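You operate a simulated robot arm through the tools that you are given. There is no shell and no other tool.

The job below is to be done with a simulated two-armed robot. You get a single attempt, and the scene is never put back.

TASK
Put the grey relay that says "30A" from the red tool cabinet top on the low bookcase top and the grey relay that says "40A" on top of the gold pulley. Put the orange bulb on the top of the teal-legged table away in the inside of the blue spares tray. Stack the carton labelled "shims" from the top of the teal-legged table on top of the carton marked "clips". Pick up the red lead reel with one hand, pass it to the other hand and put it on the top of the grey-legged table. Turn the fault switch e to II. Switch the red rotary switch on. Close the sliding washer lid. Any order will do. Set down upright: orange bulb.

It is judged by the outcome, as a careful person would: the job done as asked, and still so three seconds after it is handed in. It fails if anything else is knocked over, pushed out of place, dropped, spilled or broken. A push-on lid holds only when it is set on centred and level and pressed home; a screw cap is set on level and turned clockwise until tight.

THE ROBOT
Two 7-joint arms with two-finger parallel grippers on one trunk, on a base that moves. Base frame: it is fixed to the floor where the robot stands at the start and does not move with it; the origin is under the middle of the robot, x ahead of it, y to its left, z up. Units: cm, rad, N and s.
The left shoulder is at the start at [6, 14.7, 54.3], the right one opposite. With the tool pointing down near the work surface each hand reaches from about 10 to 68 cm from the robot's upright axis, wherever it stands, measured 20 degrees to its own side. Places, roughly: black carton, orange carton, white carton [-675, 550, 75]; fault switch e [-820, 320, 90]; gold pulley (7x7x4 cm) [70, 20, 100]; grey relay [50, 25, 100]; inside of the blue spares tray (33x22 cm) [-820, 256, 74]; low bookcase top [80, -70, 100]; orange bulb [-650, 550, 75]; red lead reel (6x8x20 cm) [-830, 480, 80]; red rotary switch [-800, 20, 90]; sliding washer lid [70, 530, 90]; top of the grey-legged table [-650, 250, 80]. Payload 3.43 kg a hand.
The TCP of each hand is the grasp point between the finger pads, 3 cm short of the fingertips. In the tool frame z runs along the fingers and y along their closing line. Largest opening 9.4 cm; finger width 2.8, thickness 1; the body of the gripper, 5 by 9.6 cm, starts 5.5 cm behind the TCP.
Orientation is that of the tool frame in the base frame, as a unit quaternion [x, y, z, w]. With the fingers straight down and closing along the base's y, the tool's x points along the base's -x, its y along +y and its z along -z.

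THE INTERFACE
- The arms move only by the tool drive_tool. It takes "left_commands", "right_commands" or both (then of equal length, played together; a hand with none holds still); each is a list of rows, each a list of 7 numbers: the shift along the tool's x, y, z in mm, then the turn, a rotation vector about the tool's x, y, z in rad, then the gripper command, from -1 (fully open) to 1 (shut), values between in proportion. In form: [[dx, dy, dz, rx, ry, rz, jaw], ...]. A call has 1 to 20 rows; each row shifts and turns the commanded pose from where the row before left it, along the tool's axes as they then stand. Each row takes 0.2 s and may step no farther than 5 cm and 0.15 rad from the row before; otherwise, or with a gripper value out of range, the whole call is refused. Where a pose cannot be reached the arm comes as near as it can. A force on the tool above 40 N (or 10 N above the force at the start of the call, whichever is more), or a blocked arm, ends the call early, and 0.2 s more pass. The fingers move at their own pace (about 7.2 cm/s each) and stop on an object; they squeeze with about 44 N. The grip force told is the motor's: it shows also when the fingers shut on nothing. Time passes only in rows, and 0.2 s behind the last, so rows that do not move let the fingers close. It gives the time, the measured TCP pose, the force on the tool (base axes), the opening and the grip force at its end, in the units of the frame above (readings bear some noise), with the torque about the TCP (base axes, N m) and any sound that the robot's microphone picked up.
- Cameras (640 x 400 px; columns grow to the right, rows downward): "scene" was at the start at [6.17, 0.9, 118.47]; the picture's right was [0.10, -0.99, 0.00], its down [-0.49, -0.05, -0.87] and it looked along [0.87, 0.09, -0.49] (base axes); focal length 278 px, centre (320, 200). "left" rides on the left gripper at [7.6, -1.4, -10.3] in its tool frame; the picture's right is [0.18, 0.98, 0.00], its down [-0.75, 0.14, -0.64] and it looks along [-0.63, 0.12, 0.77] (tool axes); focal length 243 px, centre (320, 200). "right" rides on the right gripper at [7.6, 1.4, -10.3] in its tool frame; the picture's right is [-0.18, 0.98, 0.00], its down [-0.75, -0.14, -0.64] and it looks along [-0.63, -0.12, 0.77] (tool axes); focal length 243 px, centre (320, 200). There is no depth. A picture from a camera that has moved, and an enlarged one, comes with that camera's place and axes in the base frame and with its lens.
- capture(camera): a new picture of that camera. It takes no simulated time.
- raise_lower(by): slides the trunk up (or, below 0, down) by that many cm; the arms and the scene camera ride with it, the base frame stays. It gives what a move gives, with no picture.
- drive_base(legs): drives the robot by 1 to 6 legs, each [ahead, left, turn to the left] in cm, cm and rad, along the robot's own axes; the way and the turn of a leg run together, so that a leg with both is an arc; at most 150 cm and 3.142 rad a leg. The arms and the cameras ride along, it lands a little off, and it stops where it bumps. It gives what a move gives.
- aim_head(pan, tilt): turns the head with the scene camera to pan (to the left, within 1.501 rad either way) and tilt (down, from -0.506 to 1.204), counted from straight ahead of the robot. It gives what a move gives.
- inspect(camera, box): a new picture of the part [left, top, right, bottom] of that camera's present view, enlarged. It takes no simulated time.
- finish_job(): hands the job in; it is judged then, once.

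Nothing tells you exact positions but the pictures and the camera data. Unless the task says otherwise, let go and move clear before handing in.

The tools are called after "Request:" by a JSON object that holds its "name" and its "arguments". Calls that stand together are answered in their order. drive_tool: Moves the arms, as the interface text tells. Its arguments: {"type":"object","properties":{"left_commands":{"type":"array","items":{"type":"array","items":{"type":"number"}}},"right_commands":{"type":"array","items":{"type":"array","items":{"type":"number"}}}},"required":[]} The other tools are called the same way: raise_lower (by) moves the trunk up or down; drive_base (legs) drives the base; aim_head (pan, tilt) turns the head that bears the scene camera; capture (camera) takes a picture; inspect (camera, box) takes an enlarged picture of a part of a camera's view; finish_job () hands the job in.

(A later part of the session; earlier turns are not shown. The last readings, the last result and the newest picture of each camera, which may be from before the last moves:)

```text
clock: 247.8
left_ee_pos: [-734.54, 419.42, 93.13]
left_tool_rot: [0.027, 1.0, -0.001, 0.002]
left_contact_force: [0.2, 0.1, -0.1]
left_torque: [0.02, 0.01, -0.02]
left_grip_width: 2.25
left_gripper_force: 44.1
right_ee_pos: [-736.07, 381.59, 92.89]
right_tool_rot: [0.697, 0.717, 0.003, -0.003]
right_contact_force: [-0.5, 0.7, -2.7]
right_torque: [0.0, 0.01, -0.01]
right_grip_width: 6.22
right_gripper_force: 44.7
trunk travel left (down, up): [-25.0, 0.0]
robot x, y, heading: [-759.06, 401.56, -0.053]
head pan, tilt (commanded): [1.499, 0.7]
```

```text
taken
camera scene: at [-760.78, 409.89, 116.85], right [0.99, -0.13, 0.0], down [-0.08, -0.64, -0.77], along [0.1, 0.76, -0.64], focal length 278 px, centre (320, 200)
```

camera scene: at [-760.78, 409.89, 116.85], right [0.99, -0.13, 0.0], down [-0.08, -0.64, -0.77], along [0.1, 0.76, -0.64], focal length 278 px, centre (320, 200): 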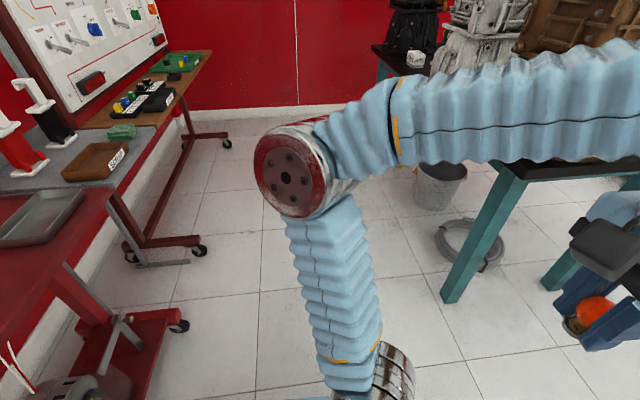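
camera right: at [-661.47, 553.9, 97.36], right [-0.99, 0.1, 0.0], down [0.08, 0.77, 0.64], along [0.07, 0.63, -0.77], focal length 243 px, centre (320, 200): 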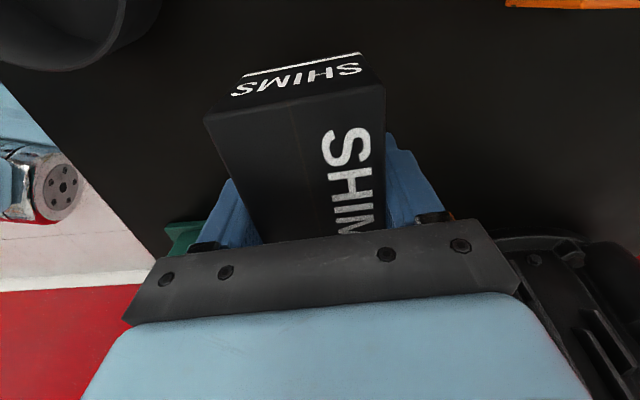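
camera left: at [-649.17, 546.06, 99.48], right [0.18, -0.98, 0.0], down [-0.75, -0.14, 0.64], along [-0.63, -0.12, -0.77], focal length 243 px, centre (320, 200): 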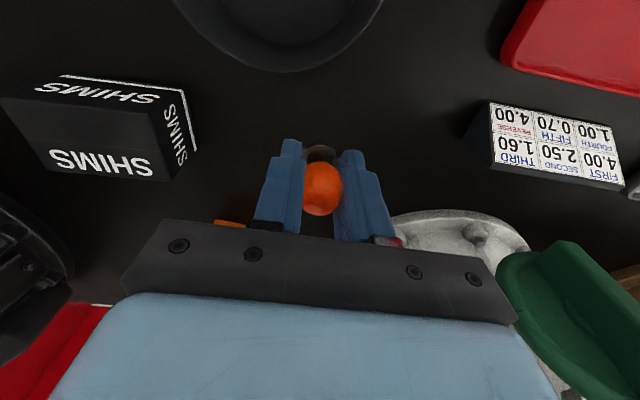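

The aisle is clear. I straighten and slide left (+y) along the back of the table.

Request:
{"name": "drive_base", "arguments": {"legs": [[0, 0, 0.053], [0, 100, 0]]}}

Request:
{"name": "capture", "arguments": {"camera": "scene"}}

Request:
{"name": "aim_head", "arguments": {"pan": 0.6, "tilt": 0.5}}

Request:
{"name": "capture", "arguments": {"camera": "scene"}}

```text
clock: 253.5
left_ee_pos: [-733.75, 522.58, 93.02]
left_tool_rot: [0.012, 1.0, -0.001, 0.002]
left_contact_force: [-0.3, 0.2, -0.8]
left_torque: [0.01, 0.02, 0.03]
left_grip_width: 2.29
left_gripper_force: 44.2
right_ee_pos: [-734.32, 484.5, 92.89]
right_tool_rot: [0.687, 0.727, 0.003, -0.004]
right_contact_force: [-0.6, 0.5, -3.1]
right_torque: [-0.06, 0.01, 0.0]
right_grip_width: 6.22
right_gripper_force: 44.3
trunk travel left (down, up): [-25.0, 0.0]
robot x, y, heading: [-757.93, 504.3, -0.028]
head pan, tilt (commanded): [1.499, 0.7]
```

```text
taken
camera scene: at [-759.79, 512.12, 116.85], right [1.0, -0.1, 0.0], down [-0.06, -0.64, -0.77], along [0.07, 0.76, -0.64], focal length 278 px, centre (320, 200)
```

scene: 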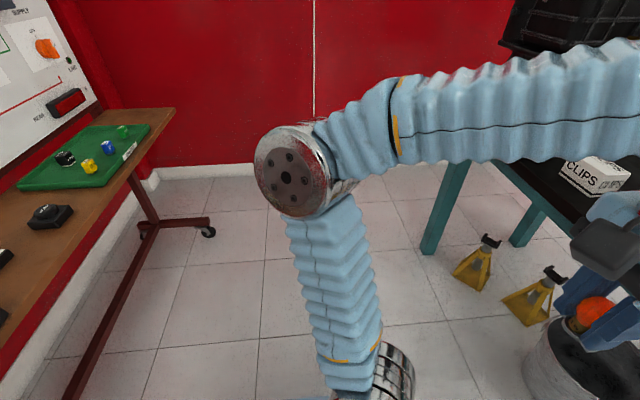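

```text
clock: 254.7
left_ee_pos: [-733.82, 522.47, 93.0]
left_tool_rot: [0.013, 1.0, -0.002, 0.002]
left_contact_force: [0.9, -0.4, -0.1]
left_torque: [0.01, 0.01, 0.0]
left_grip_width: 2.26
left_gripper_force: 43.5
right_ee_pos: [-734.43, 484.63, 92.98]
right_tool_rot: [0.687, 0.727, 0.003, -0.005]
right_contact_force: [0.1, 1.0, -3.6]
right_torque: [0.0, -0.02, 0.01]
right_grip_width: 6.21
right_gripper_force: 44.3
trunk travel left (down, up): [-25.0, 0.0]
robot x, y, heading: [-757.8, 503.46, -0.026]
head pan, tilt (commanded): [0.6, 0.499]
```

```text
taken
camera scene: at [-752.97, 508.64, 118.61], right [0.55, -0.84, 0.0], down [-0.4, -0.26, -0.88], along [0.74, 0.48, -0.48], focal length 278 px, centre (320, 200)
```

scene: 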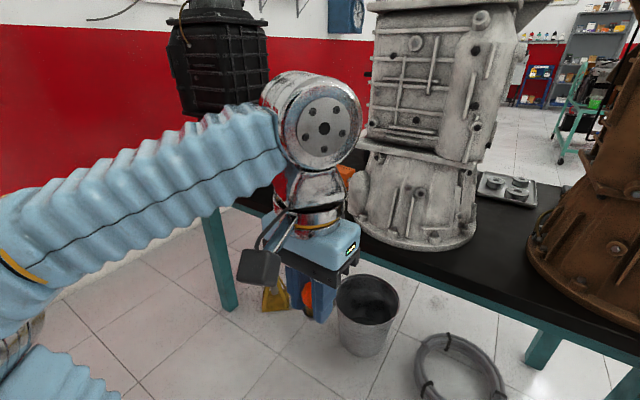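

Request:
{"name": "drive_base", "arguments": {"legs": [[0, 0, 0.027], [0, 62, 0]]}}

Request:
{"name": "aim_head", "arguments": {"pan": 0.0, "tilt": 0.6}}

Request:
{"name": "capture", "arguments": {"camera": "scene"}}

```text
clock: 258.5
left_ee_pos: [-733.81, 584.37, 92.91]
left_tool_rot: [0.004, 1.0, -0.001, 0.002]
left_contact_force: [0.0, -0.6, 0.2]
left_torque: [-0.03, -0.01, 0.0]
left_grip_width: 2.22
left_gripper_force: 43.8
right_ee_pos: [-733.85, 546.44, 93.01]
right_tool_rot: [0.681, 0.732, 0.001, -0.004]
right_contact_force: [-0.1, -0.2, -2.0]
right_torque: [-0.03, 0.0, -0.01]
right_grip_width: 6.2
right_gripper_force: 44.2
trunk travel left (down, up): [-25.0, 0.0]
robot x, y, heading: [-757.73, 565.14, -0.013]
head pan, tilt (commanded): [0.6, 0.499]
```

```text
clock: 259.5
left_ee_pos: [-733.76, 584.34, 93.05]
left_tool_rot: [0.004, 1.0, -0.001, 0.002]
left_contact_force: [0.5, 0.9, -0.7]
left_torque: [0.01, -0.01, -0.03]
left_grip_width: 2.26
left_gripper_force: 43.7
right_ee_pos: [-733.8, 546.47, 92.9]
right_tool_rot: [0.681, 0.732, 0.002, -0.004]
right_contact_force: [0.5, -1.0, -3.1]
right_torque: [-0.04, 0.0, 0.0]
right_grip_width: 6.18
right_gripper_force: 44.0
trunk travel left (down, up): [-25.0, 0.0]
robot x, y, heading: [-757.6, 564.85, -0.012]
head pan, tilt (commanded): [0.0, 0.6]
```

```text
taken
camera scene: at [-751.54, 565.06, 117.71], right [-0.01, -1.0, 0.0], down [-0.56, 0.01, -0.83], along [0.83, -0.01, -0.56], focal length 278 px, centre (320, 200)
```

scene: 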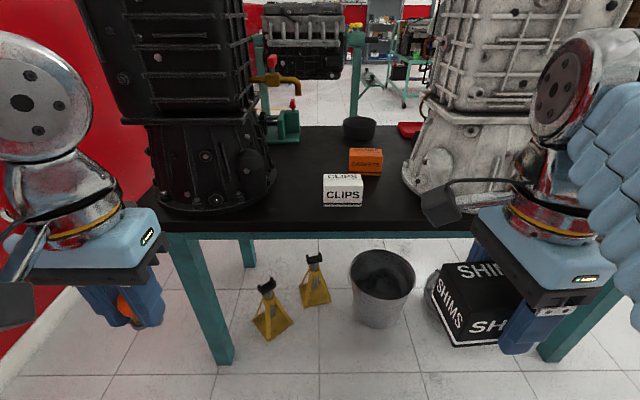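

CLIPS is right in front, between the two gearboxes. I move 14 cm forward and bring the SHIMS carton over it.

Request:
{"name": "drive_base", "arguments": {"legs": [[14, 0, 0.012]]}}

Request:
{"name": "capture", "arguments": {"camera": "scene"}}

Request:
{"name": "inspect", "arguments": {"camera": "scene", "box": [280, 130, 420, 240]}}

Request:
{"name": "capture", "arguments": {"camera": "right"}}

```text
clock: 260.9
left_ee_pos: [-719.82, 584.47, 93.04]
left_tool_rot: [0.0, 1.0, -0.001, 0.002]
left_contact_force: [-0.2, 0.4, 0.4]
left_torque: [-0.02, -0.03, -0.01]
left_grip_width: 2.25
left_gripper_force: 43.9
right_ee_pos: [-719.58, 546.52, 92.99]
right_tool_rot: [0.678, 0.735, 0.003, -0.003]
right_contact_force: [0.5, -0.4, -2.9]
right_torque: [-0.02, 0.02, -0.01]
right_grip_width: 6.2
right_gripper_force: 43.7
trunk travel left (down, up): [-25.0, 0.0]
robot x, y, heading: [-743.37, 564.89, -0.004]
head pan, tilt (commanded): [0.0, 0.6]
```

```text
taken
camera scene: at [-737.33, 565.02, 117.71], right [0.0, -1.0, 0.0], down [-0.56, 0.0, -0.83], along [0.83, 0.0, -0.56], focal length 278 px, centre (320, 200)
```

scene: 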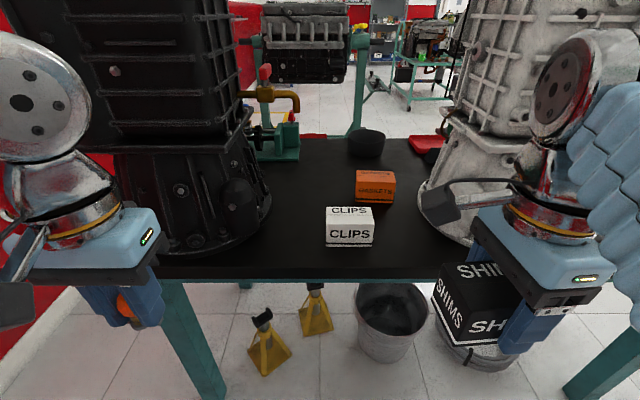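

```text
3.64 times, centred on (350, 185) of scene
camera zoom: at [-737.33, 565.02, 117.71], right [0.0, -1.0, 0.0], down [-0.56, 0.0, -0.83], along [0.83, 0.0, -0.56], focal length 1012 px, centre (211, 254)
```

zoom: 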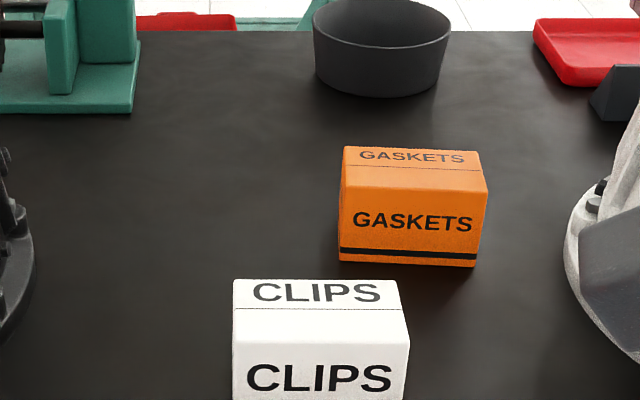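

```text
taken
camera right: at [-718.79, 554.2, 103.32], right [0.99, -0.1, 0.0], down [-0.08, -0.77, 0.64], along [-0.07, -0.63, -0.77], focal length 243 px, centre (320, 200)
```

right: 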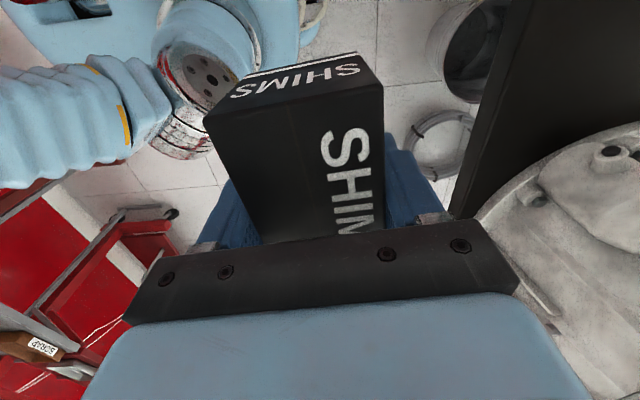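

Request:
{"name": "capture", "arguments": {"camera": "left"}}

Request:
{"name": "inspect", "arguments": {"camera": "scene", "box": [310, 190, 390, 260]}}

```text
taken
camera left: at [-727.5, 582.92, 103.4], right [-0.18, 0.98, 0.0], down [0.75, 0.14, 0.64], along [0.63, 0.12, -0.77], focal length 243 px, centre (320, 200)
```

left: 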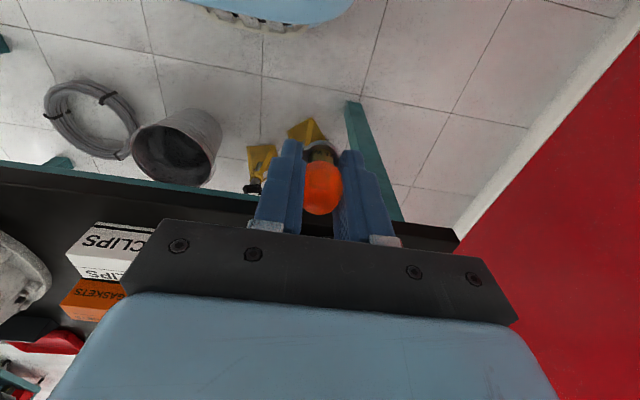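

```text
5.71 times, centred on (350, 225) of scene
camera zoom: at [-737.33, 565.02, 117.71], right [0.0, -1.0, 0.0], down [-0.56, 0.0, -0.83], along [0.83, 0.0, -0.56], focal length 1591 px, centre (149, 57)
```

zoom: 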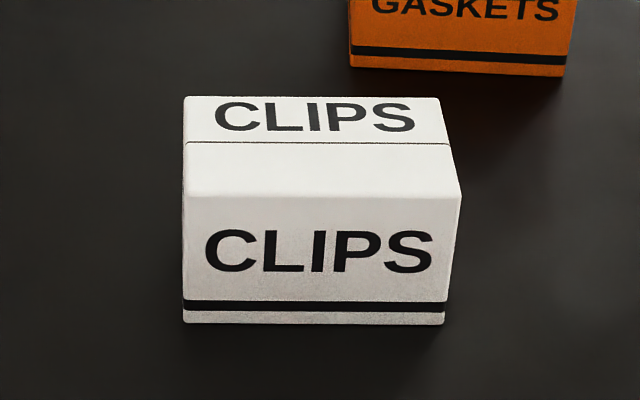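

Request:
{"name": "inspect", "arguments": {"camera": "left", "box": [50, 200, 170, 330]}}

```text
3.08 times, centred on (110, 265) of left
camera zoom: at [-727.5, 582.92, 103.4], right [-0.18, 0.98, 0.0], down [0.75, 0.14, 0.64], along [0.63, 0.12, -0.77], focal length 746 px, centre (966, 0)
```

zoom: 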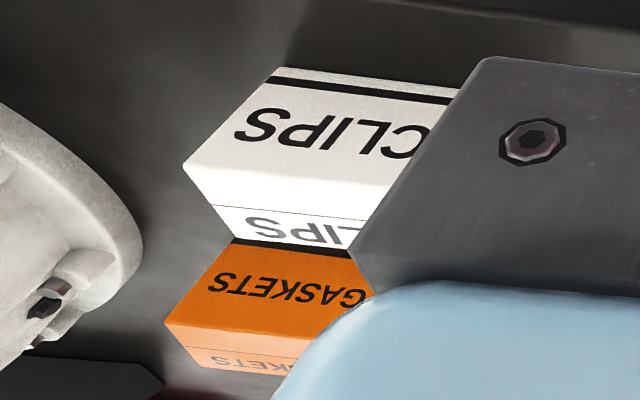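

Triangulating with both cameras: the CLIPS top is at z ≈ 83.1, centred at (-692.5, 558.9), nearly aligned with y. I edge forward 3 cm, align the SHIMS carton's yaw and carry it over.

Request:
{"name": "drive_base", "arguments": {"legs": [[3, 0, 0]]}}

Request:
{"name": "drive_tool", "arguments": {"right_commands": [[30, 20, 0, 0, 0, 0.0575, 1], [30, 25, 0, 0, 0, 0.0575, 1], [30, 30, 5, 0, 0, 0, 1], [25, 35, 5, 0, 0, 0, 1], [0, 40, 10, 0, 0, 0, 1], [0, 40, 10, 0, 0, 0, 1], [0, 0, 0, 0, 0, 0, 1]]}}

Request:
{"name": "capture", "arguments": {"camera": "scene"}}

Request:
{"name": "capture", "arguments": {"camera": "right"}}

```text
clock: 261.7
left_ee_pos: [-716.9, 584.45, 93.02]
left_tool_rot: [0.0, 1.0, -0.001, 0.002]
left_contact_force: [0.9, 0.2, -0.6]
left_torque: [0.02, -0.02, 0.0]
left_grip_width: 2.26
left_gripper_force: 44.1
right_ee_pos: [-716.47, 546.55, 92.93]
right_tool_rot: [0.678, 0.735, 0.003, -0.003]
right_contact_force: [-0.4, 0.2, -3.2]
right_torque: [-0.02, 0.01, 0.03]
right_grip_width: 6.2
right_gripper_force: 43.9
trunk travel left (down, up): [-25.0, 0.0]
robot x, y, heading: [-740.45, 564.9, -0.003]
head pan, tilt (commanded): [0.0, 0.6]
```

```text
clock: 263.3
left_ee_pos: [-716.71, 584.47, 93.03]
left_tool_rot: [0.0, 1.0, -0.002, 0.001]
left_contact_force: [0.7, -0.3, -0.3]
left_torque: [0.0, 0.02, 0.0]
left_grip_width: 2.27
left_gripper_force: 44.4
right_ee_pos: [-697.34, 557.9, 89.86]
right_tool_rot: [0.719, 0.695, 0.002, -0.003]
right_contact_force: [-0.4, 0.4, -3.0]
right_torque: [-0.03, -0.01, 0.01]
right_grip_width: 6.23
right_gripper_force: 43.9
trunk travel left (down, up): [-25.0, 0.0]
robot x, y, heading: [-740.4, 565.02, -0.002]
head pan, tilt (commanded): [0.0, 0.6]
```

```text
taken
camera scene: at [-734.25, 565.03, 117.7], right [0.0, -1.0, 0.0], down [-0.57, 0.0, -0.82], along [0.82, 0.0, -0.57], focal length 278 px, centre (320, 200)
```

scene: 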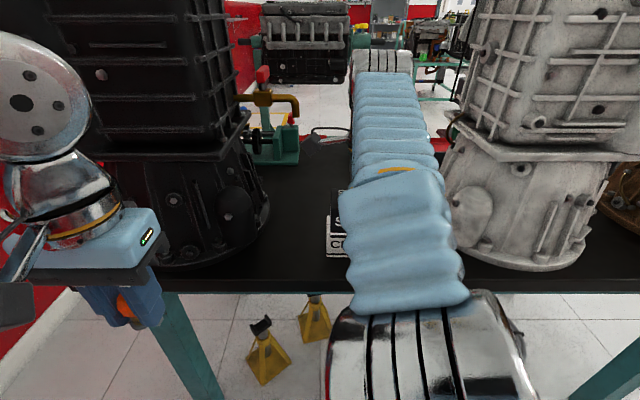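

```text
taken
camera right: at [-695.75, 565.41, 100.26], right [0.98, -0.22, 0.0], down [-0.17, -0.75, 0.64], along [-0.14, -0.62, -0.77], focal length 243 px, centre (320, 200)
```

right: 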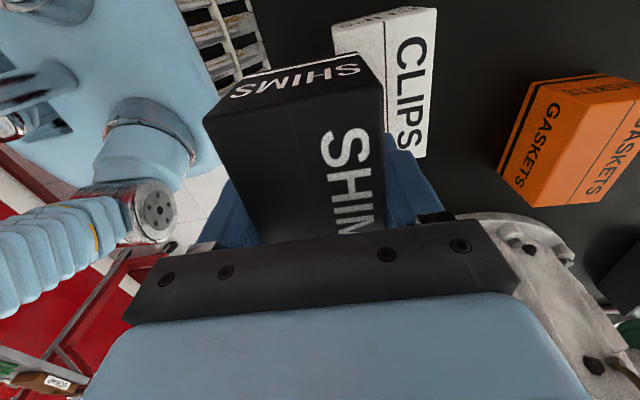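

Request:
{"name": "inspect", "arguments": {"camera": "right", "box": [190, 0, 450, 170]}}

```text
2.35 times, centred on (320, 85) of right
camera zoom: at [-695.75, 565.41, 100.26], right [0.98, -0.22, 0.0], down [-0.17, -0.75, 0.64], along [-0.14, -0.62, -0.77], focal length 571 px, centre (320, 471)
```

zoom: 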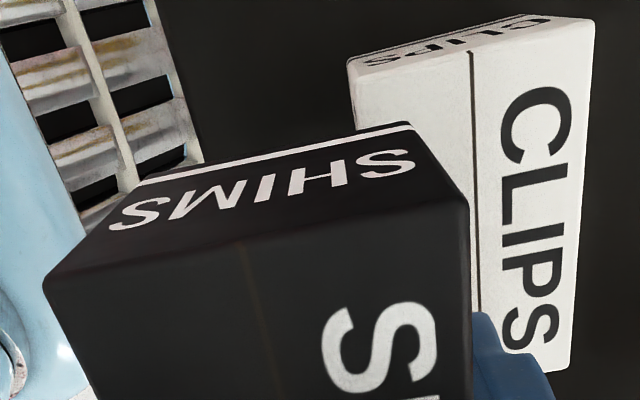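

SHIMS needs to move 4.7 cm forward and 0.45 cm in +y to sit over CLIPS. I shift, check, then lower.

Request:
{"name": "drive_tool", "arguments": {"right_commands": [[2, 15.8, 0, 0, 0, 0, 1], [2, 15.8, 0, 0, 0, 0, 1], [2, 15.8, 0, 0, 0, 0, 1], [0, 0, 10, 0, 0, 0, 1], [0, 0, 0, 0, 0, 0, 1]]}}

Request:
{"name": "capture", "arguments": {"camera": "right"}}

Request:
{"name": "inspect", "arguments": {"camera": "scene", "box": [280, 150, 420, 270]}}

Request:
{"name": "inspect", "arguments": {"camera": "left", "box": [40, 180, 180, 300]}}

```text
clock: 264.5
left_ee_pos: [-716.8, 584.53, 92.95]
left_tool_rot: [0.0, 1.0, -0.001, 0.001]
left_contact_force: [0.1, 0.0, -0.1]
left_torque: [-0.01, -0.01, 0.02]
left_grip_width: 2.23
left_gripper_force: 44.2
right_ee_pos: [-692.83, 558.29, 88.84]
right_tool_rot: [0.718, 0.696, 0.002, -0.003]
right_contact_force: [-0.2, 0.4, -3.1]
right_torque: [-0.01, 0.01, 0.01]
right_grip_width: 6.23
right_gripper_force: 43.7
trunk travel left (down, up): [-25.0, 0.0]
robot x, y, heading: [-740.22, 565.02, 0.001]
head pan, tilt (commanded): [0.0, 0.6]
```

```text
taken
camera right: at [-691.29, 565.69, 99.22], right [0.98, -0.22, 0.0], down [-0.17, -0.75, 0.64], along [-0.14, -0.62, -0.77], focal length 243 px, centre (320, 200)
```

right: 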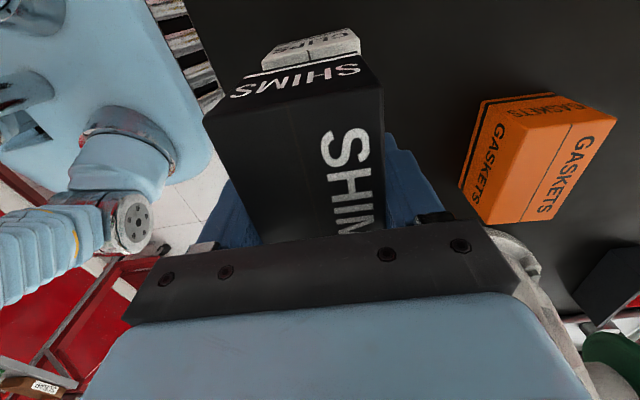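

```text
3.33 times, centred on (350, 210) of scene
camera zoom: at [-734.27, 565.03, 117.71], right [0.0, -1.0, 0.0], down [-0.57, 0.0, -0.82], along [0.82, 0.0, -0.57], focal length 928 px, centre (220, 167)
```

zoom: 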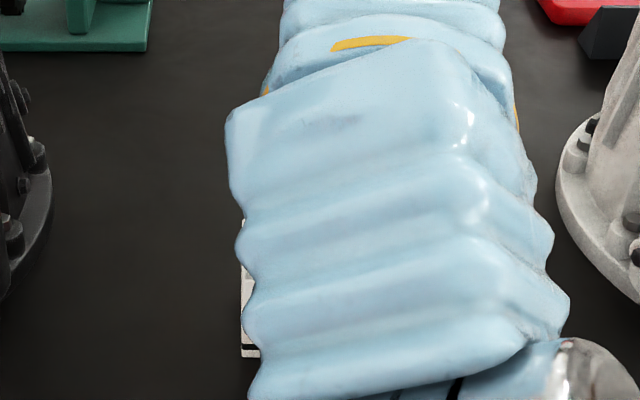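

```text
3.33 times, centred on (110, 240) of left
camera zoom: at [-724.47, 582.94, 103.39], right [-0.18, 0.98, 0.0], down [0.75, 0.14, 0.64], along [0.63, 0.12, -0.77], focal length 809 px, centre (1020, 67)
```

zoom: 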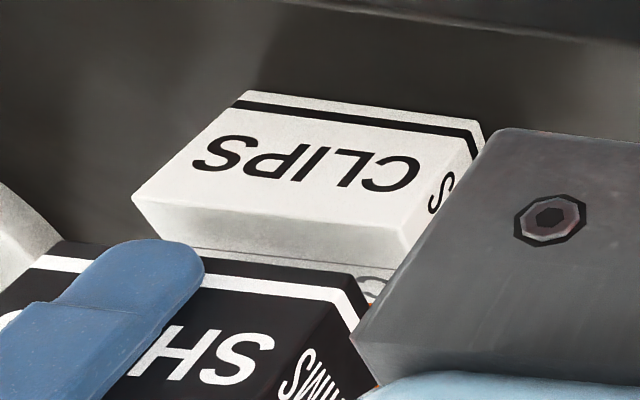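

Alignment is within a few millimetres. I lower the carton slowly until I feel contact.

Request:
{"name": "drive_tool", "arguments": {"right_commands": [[0, 0, 6, 0, 0, 0, 1], [0, 0, 6, 0, 0, 0, 1], [0, 0, 2, 0, 0, 0, 1], [0, 0, 0, 0, 0, 0, 1]]}}

Request:
{"name": "inspect", "arguments": {"camera": "left", "box": [40, 180, 180, 300]}}

```text
clock: 265.5
left_ee_pos: [-716.89, 584.44, 92.98]
left_tool_rot: [0.001, 1.0, -0.001, 0.001]
left_contact_force: [0.1, 0.1, -0.4]
left_torque: [-0.05, 0.0, 0.01]
left_grip_width: 2.28
left_gripper_force: 44.2
right_ee_pos: [-692.7, 558.28, 87.45]
right_tool_rot: [0.719, 0.695, 0.003, -0.003]
right_contact_force: [0.0, -0.6, -3.6]
right_torque: [0.01, -0.03, -0.02]
right_grip_width: 6.21
right_gripper_force: 43.7
trunk travel left (down, up): [-25.0, 0.0]
robot x, y, heading: [-740.05, 565.64, 0.001]
head pan, tilt (commanded): [0.0, 0.6]
```

```text
3.33 times, centred on (110, 240) of left
camera zoom: at [-724.47, 582.93, 103.39], right [-0.18, 0.98, 0.0], down [0.75, 0.14, 0.64], along [0.63, 0.12, -0.77], focal length 809 px, centre (1020, 67)
```

zoom: 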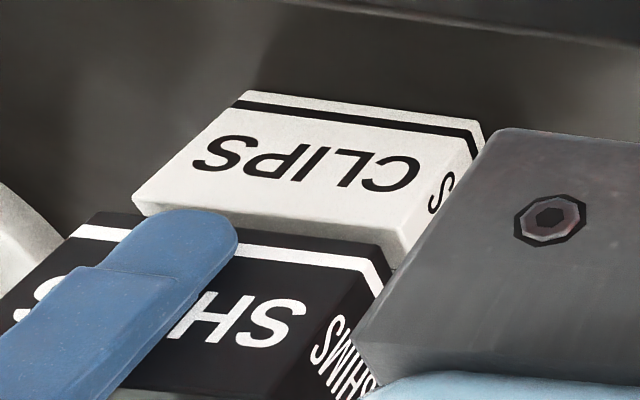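

Request:
{"name": "drive_tool", "arguments": {"right_commands": [[0, 0, 1.5, 0, 0, 0, 1], [0, 0, 1.5, 0, 0, 0, 1], [0, 0, 1.5, 0, 0, 0, 1], [0, 0, 0, 0, 0, 0, 1]]}}

Request:
{"name": "inspect", "arguments": {"camera": "left", "box": [40, 180, 180, 300]}}

```text
clock: 266.5
left_ee_pos: [-716.75, 584.39, 93.07]
left_tool_rot: [0.001, 1.0, -0.001, 0.001]
left_contact_force: [-0.2, 0.7, -0.3]
left_torque: [-0.04, -0.01, 0.01]
left_grip_width: 2.26
left_gripper_force: 44.1
right_ee_pos: [-692.71, 558.43, 87.04]
right_tool_rot: [0.719, 0.695, 0.002, -0.004]
right_contact_force: [0.1, -0.4, -2.9]
right_torque: [-0.02, -0.02, -0.01]
right_grip_width: 6.22
right_gripper_force: 43.8
trunk travel left (down, up): [-25.0, 0.0]
robot x, y, heading: [-740.26, 565.0, 0.001]
head pan, tilt (commanded): [0.0, 0.6]
```

```text
3.33 times, centred on (110, 240) of left
camera zoom: at [-724.47, 582.93, 103.39], right [-0.18, 0.98, 0.0], down [0.75, 0.14, 0.64], along [0.63, 0.12, -0.77], focal length 809 px, centre (1020, 67)
```

zoom: 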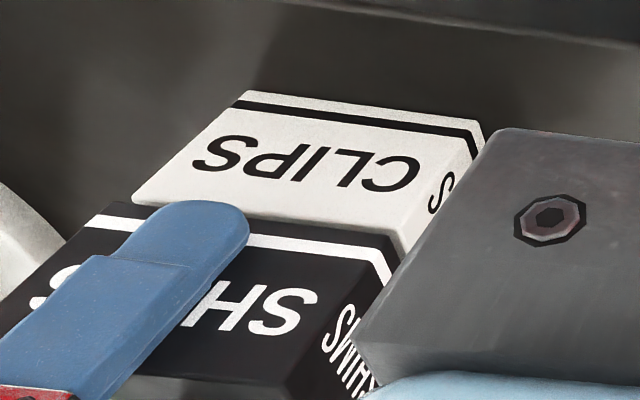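

Request:
{"name": "drive_tool", "arguments": {"right_commands": [[0, 0, 1, 0, 0, 0, 1], [0, 0, 1, 0, 0, 0, 1], [0, 0, 1, 0, 0, 0, 1], [0, 0, 0, 0, 0, 0, 1]]}}

Request:
{"name": "inspect", "arguments": {"camera": "left", "box": [40, 180, 180, 300]}}

```text
clock: 267.5
left_ee_pos: [-716.73, 584.54, 92.99]
left_tool_rot: [0.0, 1.0, -0.001, 0.001]
left_contact_force: [-0.2, 0.5, 0.1]
left_torque: [0.02, 0.01, 0.03]
left_grip_width: 2.26
left_gripper_force: 43.9
right_ee_pos: [-692.86, 558.3, 86.8]
right_tool_rot: [0.719, 0.695, 0.002, -0.003]
right_contact_force: [0.2, 1.1, -3.3]
right_torque: [-0.05, 0.0, -0.01]
right_grip_width: 6.21
right_gripper_force: 43.8
trunk travel left (down, up): [-25.0, 0.0]
robot x, y, heading: [-739.97, 565.0, -0.006]
head pan, tilt (commanded): [0.0, 0.6]
```

```text
3.33 times, centred on (110, 240) of left
camera zoom: at [-724.47, 582.93, 103.39], right [-0.18, 0.98, 0.0], down [0.75, 0.14, 0.64], along [0.63, 0.12, -0.77], focal length 809 px, centre (1020, 67)
```

zoom: 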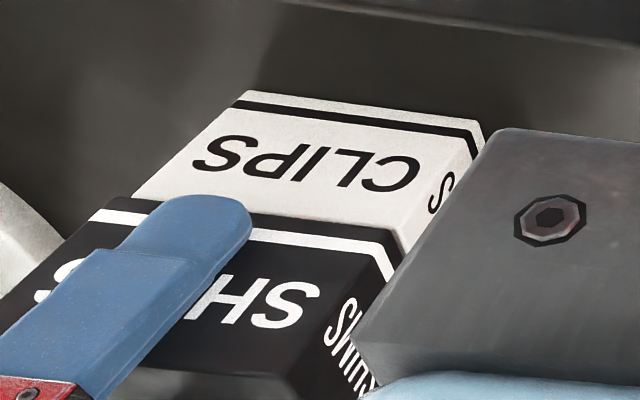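

Request:
{"name": "drive_tool", "arguments": {"right_commands": [[5, 0, 0, 0, 0, 0, 1], [0, 0, 1, 0, 0, 0, 1], [0, 0, 1, 0, 0, 0, 1], [0, 0, 0, 0, 0, 0, 1]]}}

Request:
{"name": "inspect", "arguments": {"camera": "left", "box": [40, 180, 180, 300]}}

```text
clock: 268.5
left_ee_pos: [-716.76, 584.53, 92.96]
left_tool_rot: [0.002, 1.0, -0.002, 0.001]
left_contact_force: [0.0, -0.1, -0.8]
left_torque: [0.01, 0.0, 0.02]
left_grip_width: 2.25
left_gripper_force: 44.1
right_ee_pos: [-692.77, 558.77, 86.71]
right_tool_rot: [0.719, 0.695, 0.002, -0.004]
right_contact_force: [0.5, -0.6, -2.7]
right_torque: [-0.01, 0.02, 0.01]
right_grip_width: 6.22
right_gripper_force: 44.4
trunk travel left (down, up): [-25.0, 0.0]
robot x, y, heading: [-740.38, 565.13, -0.004]
head pan, tilt (commanded): [0.0, 0.6]
```

```text
3.33 times, centred on (110, 240) of left
camera zoom: at [-724.47, 582.93, 103.39], right [-0.18, 0.98, 0.0], down [0.75, 0.14, 0.64], along [0.63, 0.12, -0.77], focal length 809 px, centre (1020, 67)
```

zoom: 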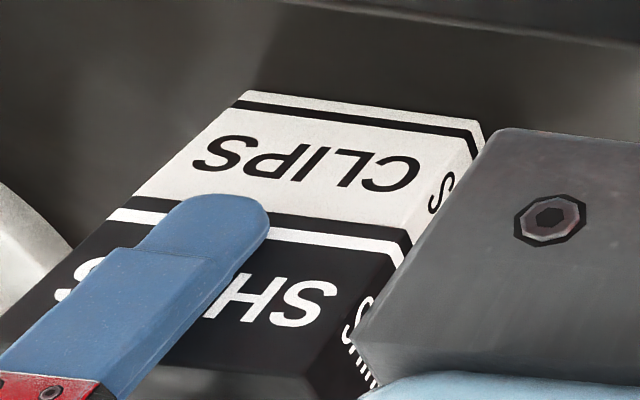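

Request:
{"name": "drive_tool", "arguments": {"right_commands": [[0, 0, 1, 0, 0, 0, 1], [0, 0, 1, 0, 0, 0, 1], [0, 0, 0, 0, 0, 0, 1]]}}

Request:
{"name": "drive_tool", "arguments": {"right_commands": [[0, 0, 1, 0, 0, 0, 1], [0, 0, 0, 0, 0, 0, 1]]}}

```text
clock: 269.3
left_ee_pos: [-716.72, 584.46, 93.08]
left_tool_rot: [0.001, 1.0, -0.002, 0.002]
left_contact_force: [0.7, -0.1, 0.2]
left_torque: [-0.03, -0.01, -0.01]
left_grip_width: 2.27
left_gripper_force: 44.1
right_ee_pos: [-692.8, 558.75, 86.46]
right_tool_rot: [0.719, 0.695, 0.003, -0.004]
right_contact_force: [5.4, -1.4, 13.2]
right_torque: [0.74, -0.24, -0.28]
right_grip_width: 6.21
right_gripper_force: 44.3
trunk travel left (down, up): [-25.0, 0.0]
robot x, y, heading: [-740.12, 565.05, -0.002]
head pan, tilt (commanded): [0.0, 0.6]
```

```text
clock: 269.9
left_ee_pos: [-716.82, 584.54, 93.06]
left_tool_rot: [-0.001, 1.0, 0.0, 0.002]
left_contact_force: [0.4, -0.1, -0.1]
left_torque: [0.0, -0.02, -0.02]
left_grip_width: 2.24
left_gripper_force: 43.8
right_ee_pos: [-692.81, 558.83, 86.51]
right_tool_rot: [0.718, 0.696, 0.004, -0.003]
right_contact_force: [11.2, -1.2, 37.1]
right_torque: [0.89, -0.18, -0.11]
right_grip_width: 6.19
right_gripper_force: 44.4
trunk travel left (down, up): [-25.0, 0.0]
robot x, y, heading: [-740.77, 565.37, -0.001]
head pan, tilt (commanded): [0.0, 0.6]
```

Contact made; I relieve the pressure and open the fingers.

Request:
{"name": "drive_tool", "arguments": {"right_commands": [[0, 0, -1.5, 0, 0, 0, 1], [0, 0, 0, 0, 0, 0, 0.0], [0, 0, 0, 0, 0, 0, -0.5], [0, 0, 0, 0, 0, 0, -0.7], [0, 0, 0, 0, 0, 0, -0.7]]}}

Request:
{"name": "capture", "arguments": {"camera": "right"}}

Request:
{"name": "inspect", "arguments": {"camera": "left", "box": [40, 180, 180, 300]}}

```text
clock: 271.1
left_ee_pos: [-716.73, 584.52, 93.02]
left_tool_rot: [0.001, 1.0, -0.001, 0.001]
left_contact_force: [-0.3, -0.5, -0.5]
left_torque: [0.02, 0.01, -0.02]
left_grip_width: 2.25
left_gripper_force: 43.8
right_ee_pos: [-692.73, 558.9, 86.47]
right_tool_rot: [0.719, 0.695, 0.002, -0.003]
right_contact_force: [0.7, -0.6, 0.3]
right_torque: [0.0, 0.02, -0.01]
right_grip_width: 7.99
right_gripper_force: 0.1
trunk travel left (down, up): [-25.0, 0.0]
robot x, y, heading: [-740.29, 565.24, -0.001]
head pan, tilt (commanded): [0.0, 0.6]
```

```text
taken
camera right: at [-691.28, 566.24, 96.89], right [0.98, -0.22, 0.0], down [-0.17, -0.75, 0.64], along [-0.14, -0.62, -0.77], focal length 243 px, centre (320, 200)
```

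right: 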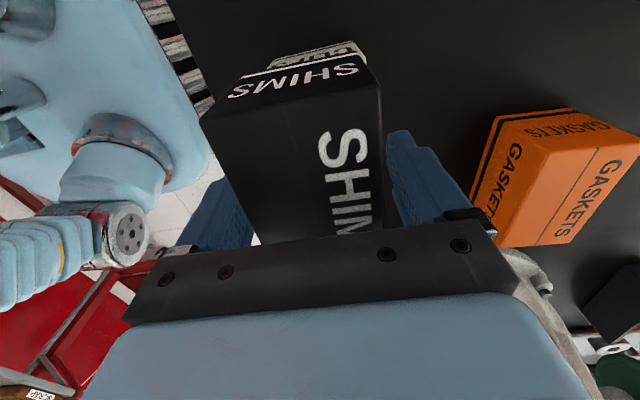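

```text
3.33 times, centred on (110, 240) of left
camera zoom: at [-724.49, 582.93, 103.39], right [-0.18, 0.98, 0.0], down [0.75, 0.14, 0.64], along [0.63, 0.12, -0.77], focal length 809 px, centre (1020, 67)
```

zoom: 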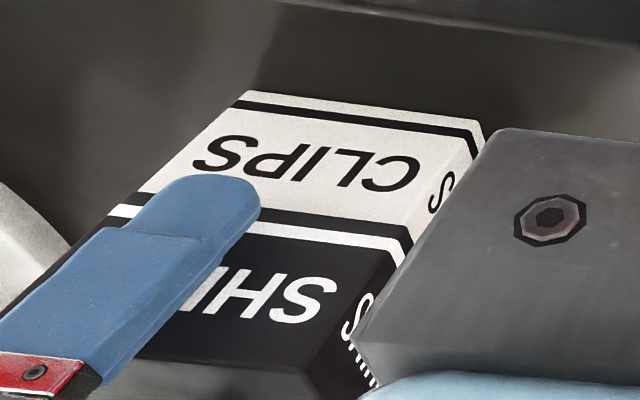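

SHIMS rests on CLIPS. The arm can't rise much here, so I rise a little and slide the open fingers out sideways (-y), then retract.

Request:
{"name": "drive_tool", "arguments": {"right_commands": [[0, 0, -10, 0, 0, 0, -0.75], [0, 0, -10, 0, 0, 0, -0.75], [0, 0, -10, 0, 0, 0, -0.75], [0, 0, -10, 0, 0, 0, -0.75], [0, 0, 0, 0, 0, 0, -0.75]]}}

Request:
{"name": "capture", "arguments": {"camera": "right"}}

Request:
{"name": "inspect", "arguments": {"camera": "left", "box": [40, 180, 180, 300]}}

```text
clock: 272.3
left_ee_pos: [-716.77, 584.53, 92.95]
left_tool_rot: [0.001, 1.0, -0.001, 0.002]
left_contact_force: [-0.5, 0.3, -0.6]
left_torque: [0.04, 0.03, -0.03]
left_grip_width: 2.24
left_gripper_force: 43.9
right_ee_pos: [-692.62, 558.7, 90.59]
right_tool_rot: [0.719, 0.695, 0.003, -0.003]
right_contact_force: [-0.2, 0.4, 0.1]
right_torque: [0.02, -0.02, -0.02]
right_grip_width: 8.22
right_gripper_force: 0.1
trunk travel left (down, up): [-25.0, 0.0]
robot x, y, heading: [-739.91, 564.98, -0.004]
head pan, tilt (commanded): [0.0, 0.6]
```

```text
taken
camera right: at [-691.15, 566.31, 100.98], right [0.98, -0.22, 0.0], down [-0.17, -0.75, 0.64], along [-0.14, -0.62, -0.77], focal length 243 px, centre (320, 200)
```

right: 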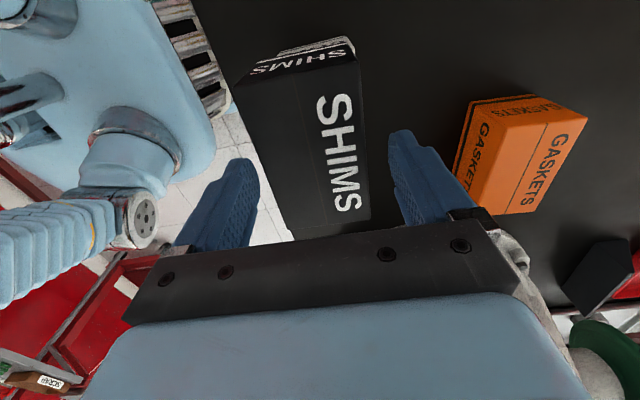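

```text
3.33 times, centred on (110, 240) of left
camera zoom: at [-724.48, 582.93, 103.39], right [-0.18, 0.98, 0.0], down [0.75, 0.14, 0.64], along [0.63, 0.12, -0.77], focal length 809 px, centre (1020, 67)
```

zoom: 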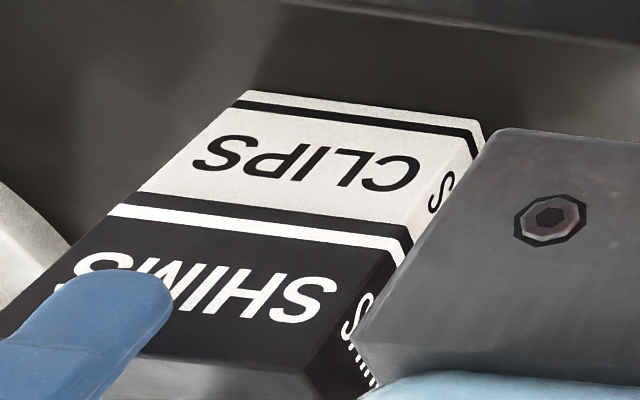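

Request:
{"name": "drive_tool", "arguments": {"right_commands": [[0, 0, -8, 0, 0, 0, -0.75], [0, 0, -6, 0, 0, 0, -0.75], [0, 0, -6, 0, 0, 0, -0.75], [0, 0, 0, 0, 0, 0, -0.75]]}}

Request:
{"name": "capture", "arguments": {"camera": "right"}}

```text
clock: 273.3
left_ee_pos: [-716.75, 584.53, 92.98]
left_tool_rot: [0.0, 1.0, 0.0, 0.003]
left_contact_force: [-1.0, 0.3, 0.1]
left_torque: [0.02, -0.02, -0.02]
left_grip_width: 2.25
left_gripper_force: 44.0
right_ee_pos: [-692.84, 558.7, 92.52]
right_tool_rot: [0.719, 0.695, 0.002, -0.003]
right_contact_force: [0.3, 0.0, -0.2]
right_torque: [0.01, 0.0, 0.01]
right_grip_width: 8.22
right_gripper_force: 0.0
trunk travel left (down, up): [-25.0, 0.0]
robot x, y, heading: [-740.31, 565.04, -0.006]
head pan, tilt (commanded): [0.0, 0.6]
```

```text
taken
camera right: at [-691.25, 566.19, 102.88], right [0.98, -0.22, 0.0], down [-0.17, -0.75, 0.64], along [-0.14, -0.62, -0.77], focal length 243 px, centre (320, 200)
```

right: 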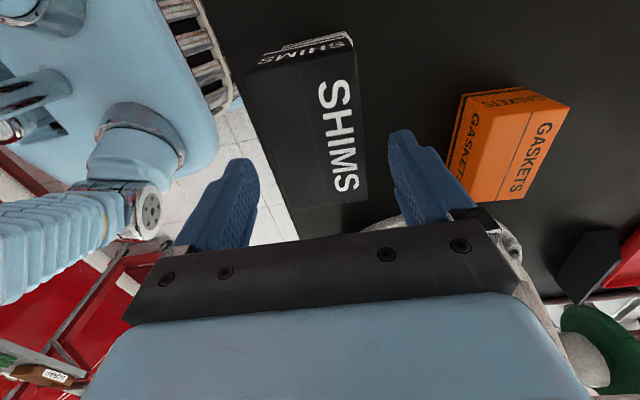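

Request:
{"name": "drive_tool", "arguments": {"right_commands": [[-20, 0, -1, 0, 0, 0, -0.75], [-30, 0, 0, 0, 0, 0, -0.75], [-30, 0, 0, 0, 0, 0, -0.75], [0, -40, 0, 0, 0, 0, -0.75], [0, -40, -5, 0, 0, 0, -0.75], [0, -40, -5, 0, 0, 0, -0.75], [0, -40, 0, 0, 0, 0, -0.75], [0, -40, 0, 0, 0, 0, -0.75]]}}

Request:
{"name": "drive_base", "arguments": {"legs": [[-16, 0, 0.004]]}}

Request:
{"name": "capture", "arguments": {"camera": "scene"}}

```text
clock: 275.1
left_ee_pos: [-716.78, 584.51, 93.07]
left_tool_rot: [0.0, 1.0, 0.0, 0.002]
left_contact_force: [0.4, 0.2, -1.9]
left_torque: [-0.02, -0.03, -0.02]
left_grip_width: 2.27
left_gripper_force: 43.8
right_ee_pos: [-712.91, 551.56, 93.37]
right_tool_rot: [0.719, 0.695, 0.003, -0.007]
right_contact_force: [0.6, 0.1, -0.4]
right_torque: [-0.03, -0.01, 0.0]
right_grip_width: 8.23
right_gripper_force: 0.0
trunk travel left (down, up): [-25.0, 0.0]
robot x, y, heading: [-740.2, 565.33, -0.003]
head pan, tilt (commanded): [0.0, 0.6]
```

```text
clock: 276.5
left_ee_pos: [-733.15, 584.58, 93.01]
left_tool_rot: [-0.005, 1.0, -0.002, 0.001]
left_contact_force: [-0.7, -0.6, -0.5]
left_torque: [-0.01, 0.0, 0.03]
left_grip_width: 2.23
left_gripper_force: 43.9
right_ee_pos: [-729.05, 551.68, 93.51]
right_tool_rot: [0.715, 0.699, 0.005, -0.006]
right_contact_force: [-0.1, -0.1, -0.5]
right_torque: [-0.01, 0.03, 0.01]
right_grip_width: 8.23
right_gripper_force: 0.2
trunk travel left (down, up): [-25.0, 0.0]
robot x, y, heading: [-756.55, 565.42, 0.007]
head pan, tilt (commanded): [0.0, 0.6]
```

```text
taken
camera scene: at [-750.49, 565.02, 117.71], right [0.01, -1.0, 0.0], down [-0.57, 0.0, -0.82], along [0.82, 0.01, -0.57], focal length 278 px, centre (320, 200)
```

scene: 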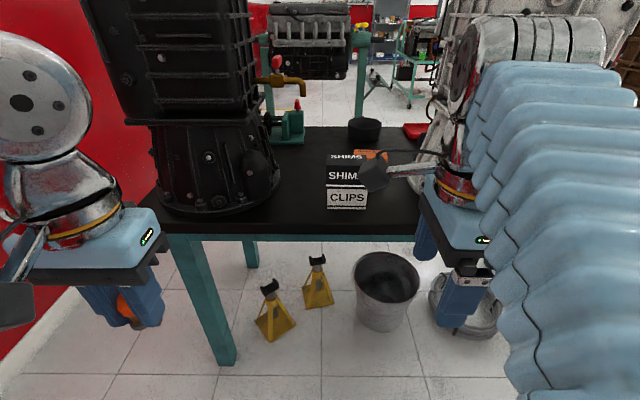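

The stack is good. I turn the right hand back to normal, then go back along the aisle and turn to face the wall boards to deliver the bulb.

Request:
{"name": "drive_tool", "arguments": {"right_commands": [[0, 0, 0, 0, 0, -0.147, -1], [0, 0, 0, 0, 0, -0.147, -1], [0, 0, 0, 0, 0, -0.147, -1], [0, 0, 0, 0, 0, -0.147, -1], [0, 0, 0, 0, 0, -0.147, -1], [0, 0, 0, 0, 0, -0.147, -1], [0, 0, 0, 0, 0, -0.147, -1], [0, 0, 0, 0, 0, -0.147, -1], [0, 0, 0, 0, 0, -0.147, -1], [0, 0, 0, 0, 0, -0.147, -1], [0, 0, 0, 0, 0, -0.12, -1]]}}

Request:
{"name": "drive_base", "arguments": {"legs": [[0, -145, 0]]}}

Request:
{"name": "aim_head", "arguments": {"pan": -1.4, "tilt": 0.5}}

Request:
{"name": "capture", "arguments": {"camera": "scene"}}

```text
clock: 278.9
left_ee_pos: [-733.13, 584.5, 93.05]
left_tool_rot: [-0.004, 1.0, -0.001, 0.002]
left_contact_force: [0.7, 0.2, -0.3]
left_torque: [-0.01, -0.01, 0.05]
left_grip_width: 2.24
left_gripper_force: 44.4
right_ee_pos: [-729.05, 551.75, 93.41]
right_tool_rot: [0.0, 1.0, 0.006, -0.001]
right_contact_force: [0.0, 0.5, -0.5]
right_torque: [0.0, 0.02, 0.02]
right_grip_width: 9.42
right_gripper_force: 0.0
trunk travel left (down, up): [-25.0, 0.0]
robot x, y, heading: [-756.36, 565.13, 0.008]
head pan, tilt (commanded): [0.0, 0.6]
```

```text
clock: 286.1
left_ee_pos: [-733.39, 439.54, 93.01]
left_tool_rot: [0.01, 1.0, -0.001, 0.002]
left_contact_force: [-0.4, -0.4, -0.2]
left_torque: [-0.03, 0.02, 0.01]
left_grip_width: 2.27
left_gripper_force: 43.7
right_ee_pos: [-730.2, 406.54, 93.55]
right_tool_rot: [0.015, 1.0, 0.006, -0.002]
right_contact_force: [0.2, -0.4, 0.1]
right_torque: [0.0, -0.01, -0.01]
right_grip_width: 9.41
right_gripper_force: 0.0
trunk travel left (down, up): [-25.0, 0.0]
robot x, y, heading: [-757.52, 420.85, -0.017]
head pan, tilt (commanded): [0.0, 0.6]
```

```text
clock: 287.6
left_ee_pos: [-733.4, 439.56, 92.88]
left_tool_rot: [0.01, 1.0, 0.0, 0.001]
left_contact_force: [0.1, -0.2, -0.5]
left_torque: [0.01, 0.0, -0.03]
left_grip_width: 2.23
left_gripper_force: 43.8
right_ee_pos: [-730.28, 406.63, 93.51]
right_tool_rot: [0.015, 1.0, 0.007, -0.001]
right_contact_force: [-1.3, -0.5, 0.5]
right_torque: [0.04, 0.0, 0.04]
right_grip_width: 9.39
right_gripper_force: 0.0
trunk travel left (down, up): [-25.0, 0.0]
robot x, y, heading: [-757.08, 420.35, -0.022]
head pan, tilt (commanded): [-1.4, 0.499]
```

```text
taken
camera scene: at [-758.75, 411.62, 118.62], right [-0.99, -0.15, 0.0], down [-0.07, 0.47, -0.88], along [0.13, -0.87, -0.48], focal length 278 px, centre (320, 200)
```

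scene: 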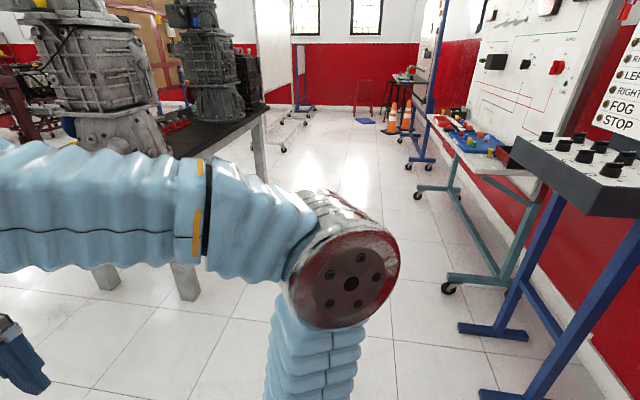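

I can see the fault-switch panel on the blue stand and the blue tray on the lighting board's shelf. I move to open floor and turn to face the wall (-x).

Request:
{"name": "drive_base", "arguments": {"legs": [[35, -25, 0.02], [0, 0, 1.57], [0, 0, 1.57]]}}

Request:
{"name": "aim_head", "arguments": {"pan": 0.5, "tilt": 0.4}}

Request:
{"name": "capture", "arguments": {"camera": "scene"}}

Request:
{"name": "aim_head", "arguments": {"pan": -0.4, "tilt": 0.4}}

Request:
{"name": "capture", "arguments": {"camera": "scene"}}

```text
clock: 297.9
left_ee_pos: [-746.3, 376.28, 92.95]
left_tool_rot: [1.0, 0.009, -0.001, -0.001]
left_contact_force: [0.0, 0.7, -0.7]
left_torque: [-0.04, 0.02, -0.02]
left_grip_width: 2.25
left_gripper_force: 43.7
right_ee_pos: [-750.82, 409.13, 93.45]
right_tool_rot: [1.0, 0.003, 0.001, 0.007]
right_contact_force: [0.8, 1.0, 0.4]
right_torque: [-0.02, 0.0, -0.02]
right_grip_width: 9.4
right_gripper_force: 0.0
trunk travel left (down, up): [-25.0, 0.0]
robot x, y, heading: [-723.16, 395.86, -3.125]
head pan, tilt (commanded): [-1.4, 0.499]
```

```text
clock: 299.8
left_ee_pos: [-746.34, 376.29, 93.07]
left_tool_rot: [1.0, 0.008, -0.002, -0.001]
left_contact_force: [0.1, -0.2, -0.3]
left_torque: [-0.01, -0.01, 0.0]
left_grip_width: 2.26
left_gripper_force: 43.9
right_ee_pos: [-750.73, 409.06, 93.51]
right_tool_rot: [1.0, 0.003, 0.002, 0.007]
right_contact_force: [0.2, -0.6, -0.8]
right_torque: [0.03, -0.01, -0.01]
right_grip_width: 9.39
right_gripper_force: 0.1
trunk travel left (down, up): [-25.0, 0.0]
robot x, y, heading: [-723.53, 395.91, -3.127]
head pan, tilt (commanded): [0.499, 0.4]
```

```text
taken
camera scene: at [-728.16, 391.51, 119.53], right [-0.49, 0.87, 0.0], down [0.34, 0.19, -0.92], along [-0.8, -0.45, -0.39], focal length 278 px, centre (320, 200)
```

scene: 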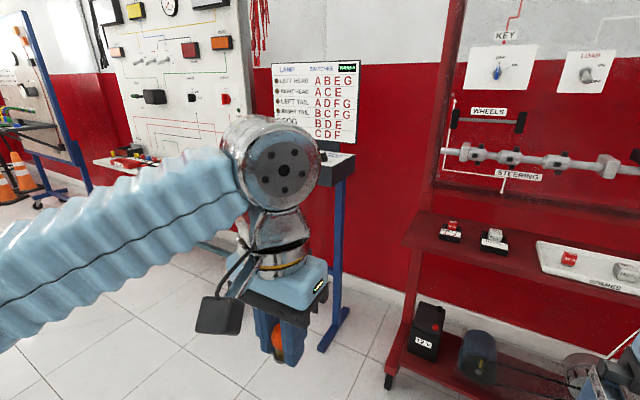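

```text
clock: 301.0
left_ee_pos: [-746.32, 376.25, 92.97]
left_tool_rot: [1.0, 0.008, -0.002, -0.001]
left_contact_force: [-0.2, 0.4, 0.1]
left_torque: [0.0, -0.02, 0.0]
left_grip_width: 2.24
left_gripper_force: 44.0
right_ee_pos: [-750.81, 409.06, 93.5]
right_tool_rot: [1.0, 0.002, 0.002, 0.007]
right_contact_force: [-0.1, 0.1, 0.3]
right_torque: [-0.04, -0.01, 0.02]
right_grip_width: 9.4
right_gripper_force: 0.1
trunk travel left (down, up): [-25.0, 0.0]
robot x, y, heading: [-722.86, 396.12, -3.125]
head pan, tilt (commanded): [-0.4, 0.4]
```

```text
taken
camera scene: at [-728.69, 399.53, 119.53], right [0.37, 0.93, 0.0], down [0.36, -0.14, -0.92], along [-0.85, 0.34, -0.39], focal length 278 px, centre (320, 200)
```

scene: 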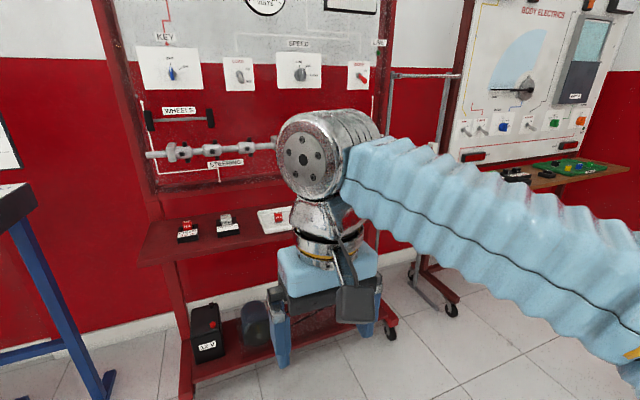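

Request:
{"name": "drive_base", "arguments": {"legs": [[0, 122, -0.016]]}}

Request:
{"name": "aim_head", "arguments": {"pan": 0.0, "tilt": 0.5}}

Request:
{"name": "capture", "arguments": {"camera": "scene"}}

Request:
{"name": "aim_head", "arguments": {"pan": -0.5, "tilt": 0.4}}

Request:
{"name": "capture", "arguments": {"camera": "scene"}}

```text
clock: 307.1
left_ee_pos: [-745.39, 255.79, 92.99]
left_tool_rot: [1.0, 0.003, -0.002, -0.001]
left_contact_force: [-0.5, 0.1, 0.1]
left_torque: [0.0, 0.01, -0.02]
left_grip_width: 2.24
left_gripper_force: 44.2
right_ee_pos: [-749.31, 288.54, 93.5]
right_tool_rot: [1.0, -0.004, 0.002, 0.007]
right_contact_force: [-0.5, 0.2, -0.2]
right_torque: [0.05, 0.02, 0.0]
right_grip_width: 9.38
right_gripper_force: 0.0
trunk travel left (down, up): [-25.0, 0.0]
robot x, y, heading: [-721.57, 275.22, -3.136]
head pan, tilt (commanded): [-0.4, 0.4]
```

```text
clock: 308.0
left_ee_pos: [-745.4, 255.87, 92.99]
left_tool_rot: [1.0, 0.003, -0.002, -0.001]
left_contact_force: [-0.5, 0.1, -0.1]
left_torque: [0.0, 0.0, 0.0]
left_grip_width: 2.22
left_gripper_force: 44.1
right_ee_pos: [-749.43, 288.58, 93.45]
right_tool_rot: [1.0, -0.003, 0.001, 0.006]
right_contact_force: [0.5, 1.3, 1.0]
right_torque: [-0.01, 0.01, -0.02]
right_grip_width: 9.41
right_gripper_force: 0.0
trunk travel left (down, up): [-25.0, 0.0]
robot x, y, heading: [-722.0, 275.36, -3.136]
head pan, tilt (commanded): [0.0, 0.499]
```

```text
taken
camera scene: at [-727.91, 275.18, 118.62], right [0.0, 1.0, 0.0], down [0.48, 0.0, -0.88], along [-0.88, 0.0, -0.48], focal length 278 px, centre (320, 200)
```

scene: 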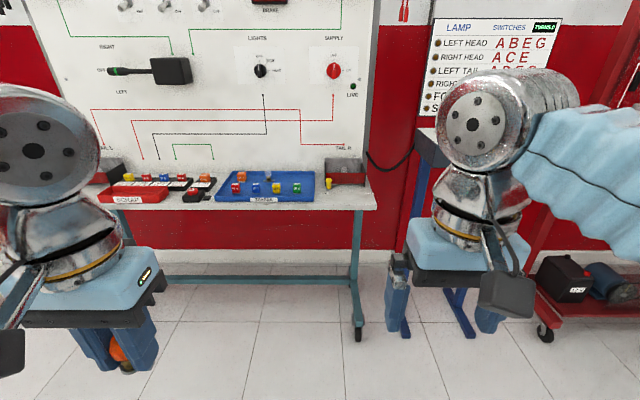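

```text
clock: 308.9
left_ee_pos: [-745.43, 255.73, 92.92]
left_tool_rot: [1.0, 0.002, -0.001, -0.001]
left_contact_force: [-0.2, 0.0, 0.2]
left_torque: [0.02, 0.01, 0.03]
left_grip_width: 2.24
left_gripper_force: 44.0
right_ee_pos: [-749.46, 288.65, 93.47]
right_tool_rot: [1.0, -0.004, 0.002, 0.007]
right_contact_force: [0.1, -0.5, 0.2]
right_torque: [0.06, -0.01, -0.02]
right_grip_width: 9.39
right_gripper_force: 0.0
trunk travel left (down, up): [-25.0, 0.0]
robot x, y, heading: [-722.22, 275.41, -3.135]
head pan, tilt (commanded): [-0.499, 0.4]
```

```text
taken
camera scene: at [-726.97, 279.6, 119.53], right [0.47, 0.88, 0.0], down [0.34, -0.18, -0.92], along [-0.81, 0.44, -0.39], focal length 278 px, centre (320, 200)
```

scene: 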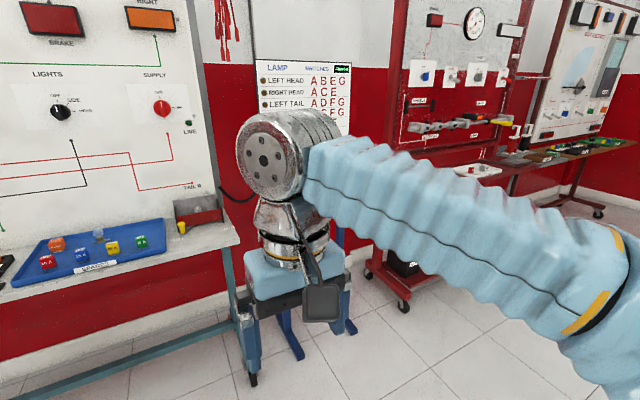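

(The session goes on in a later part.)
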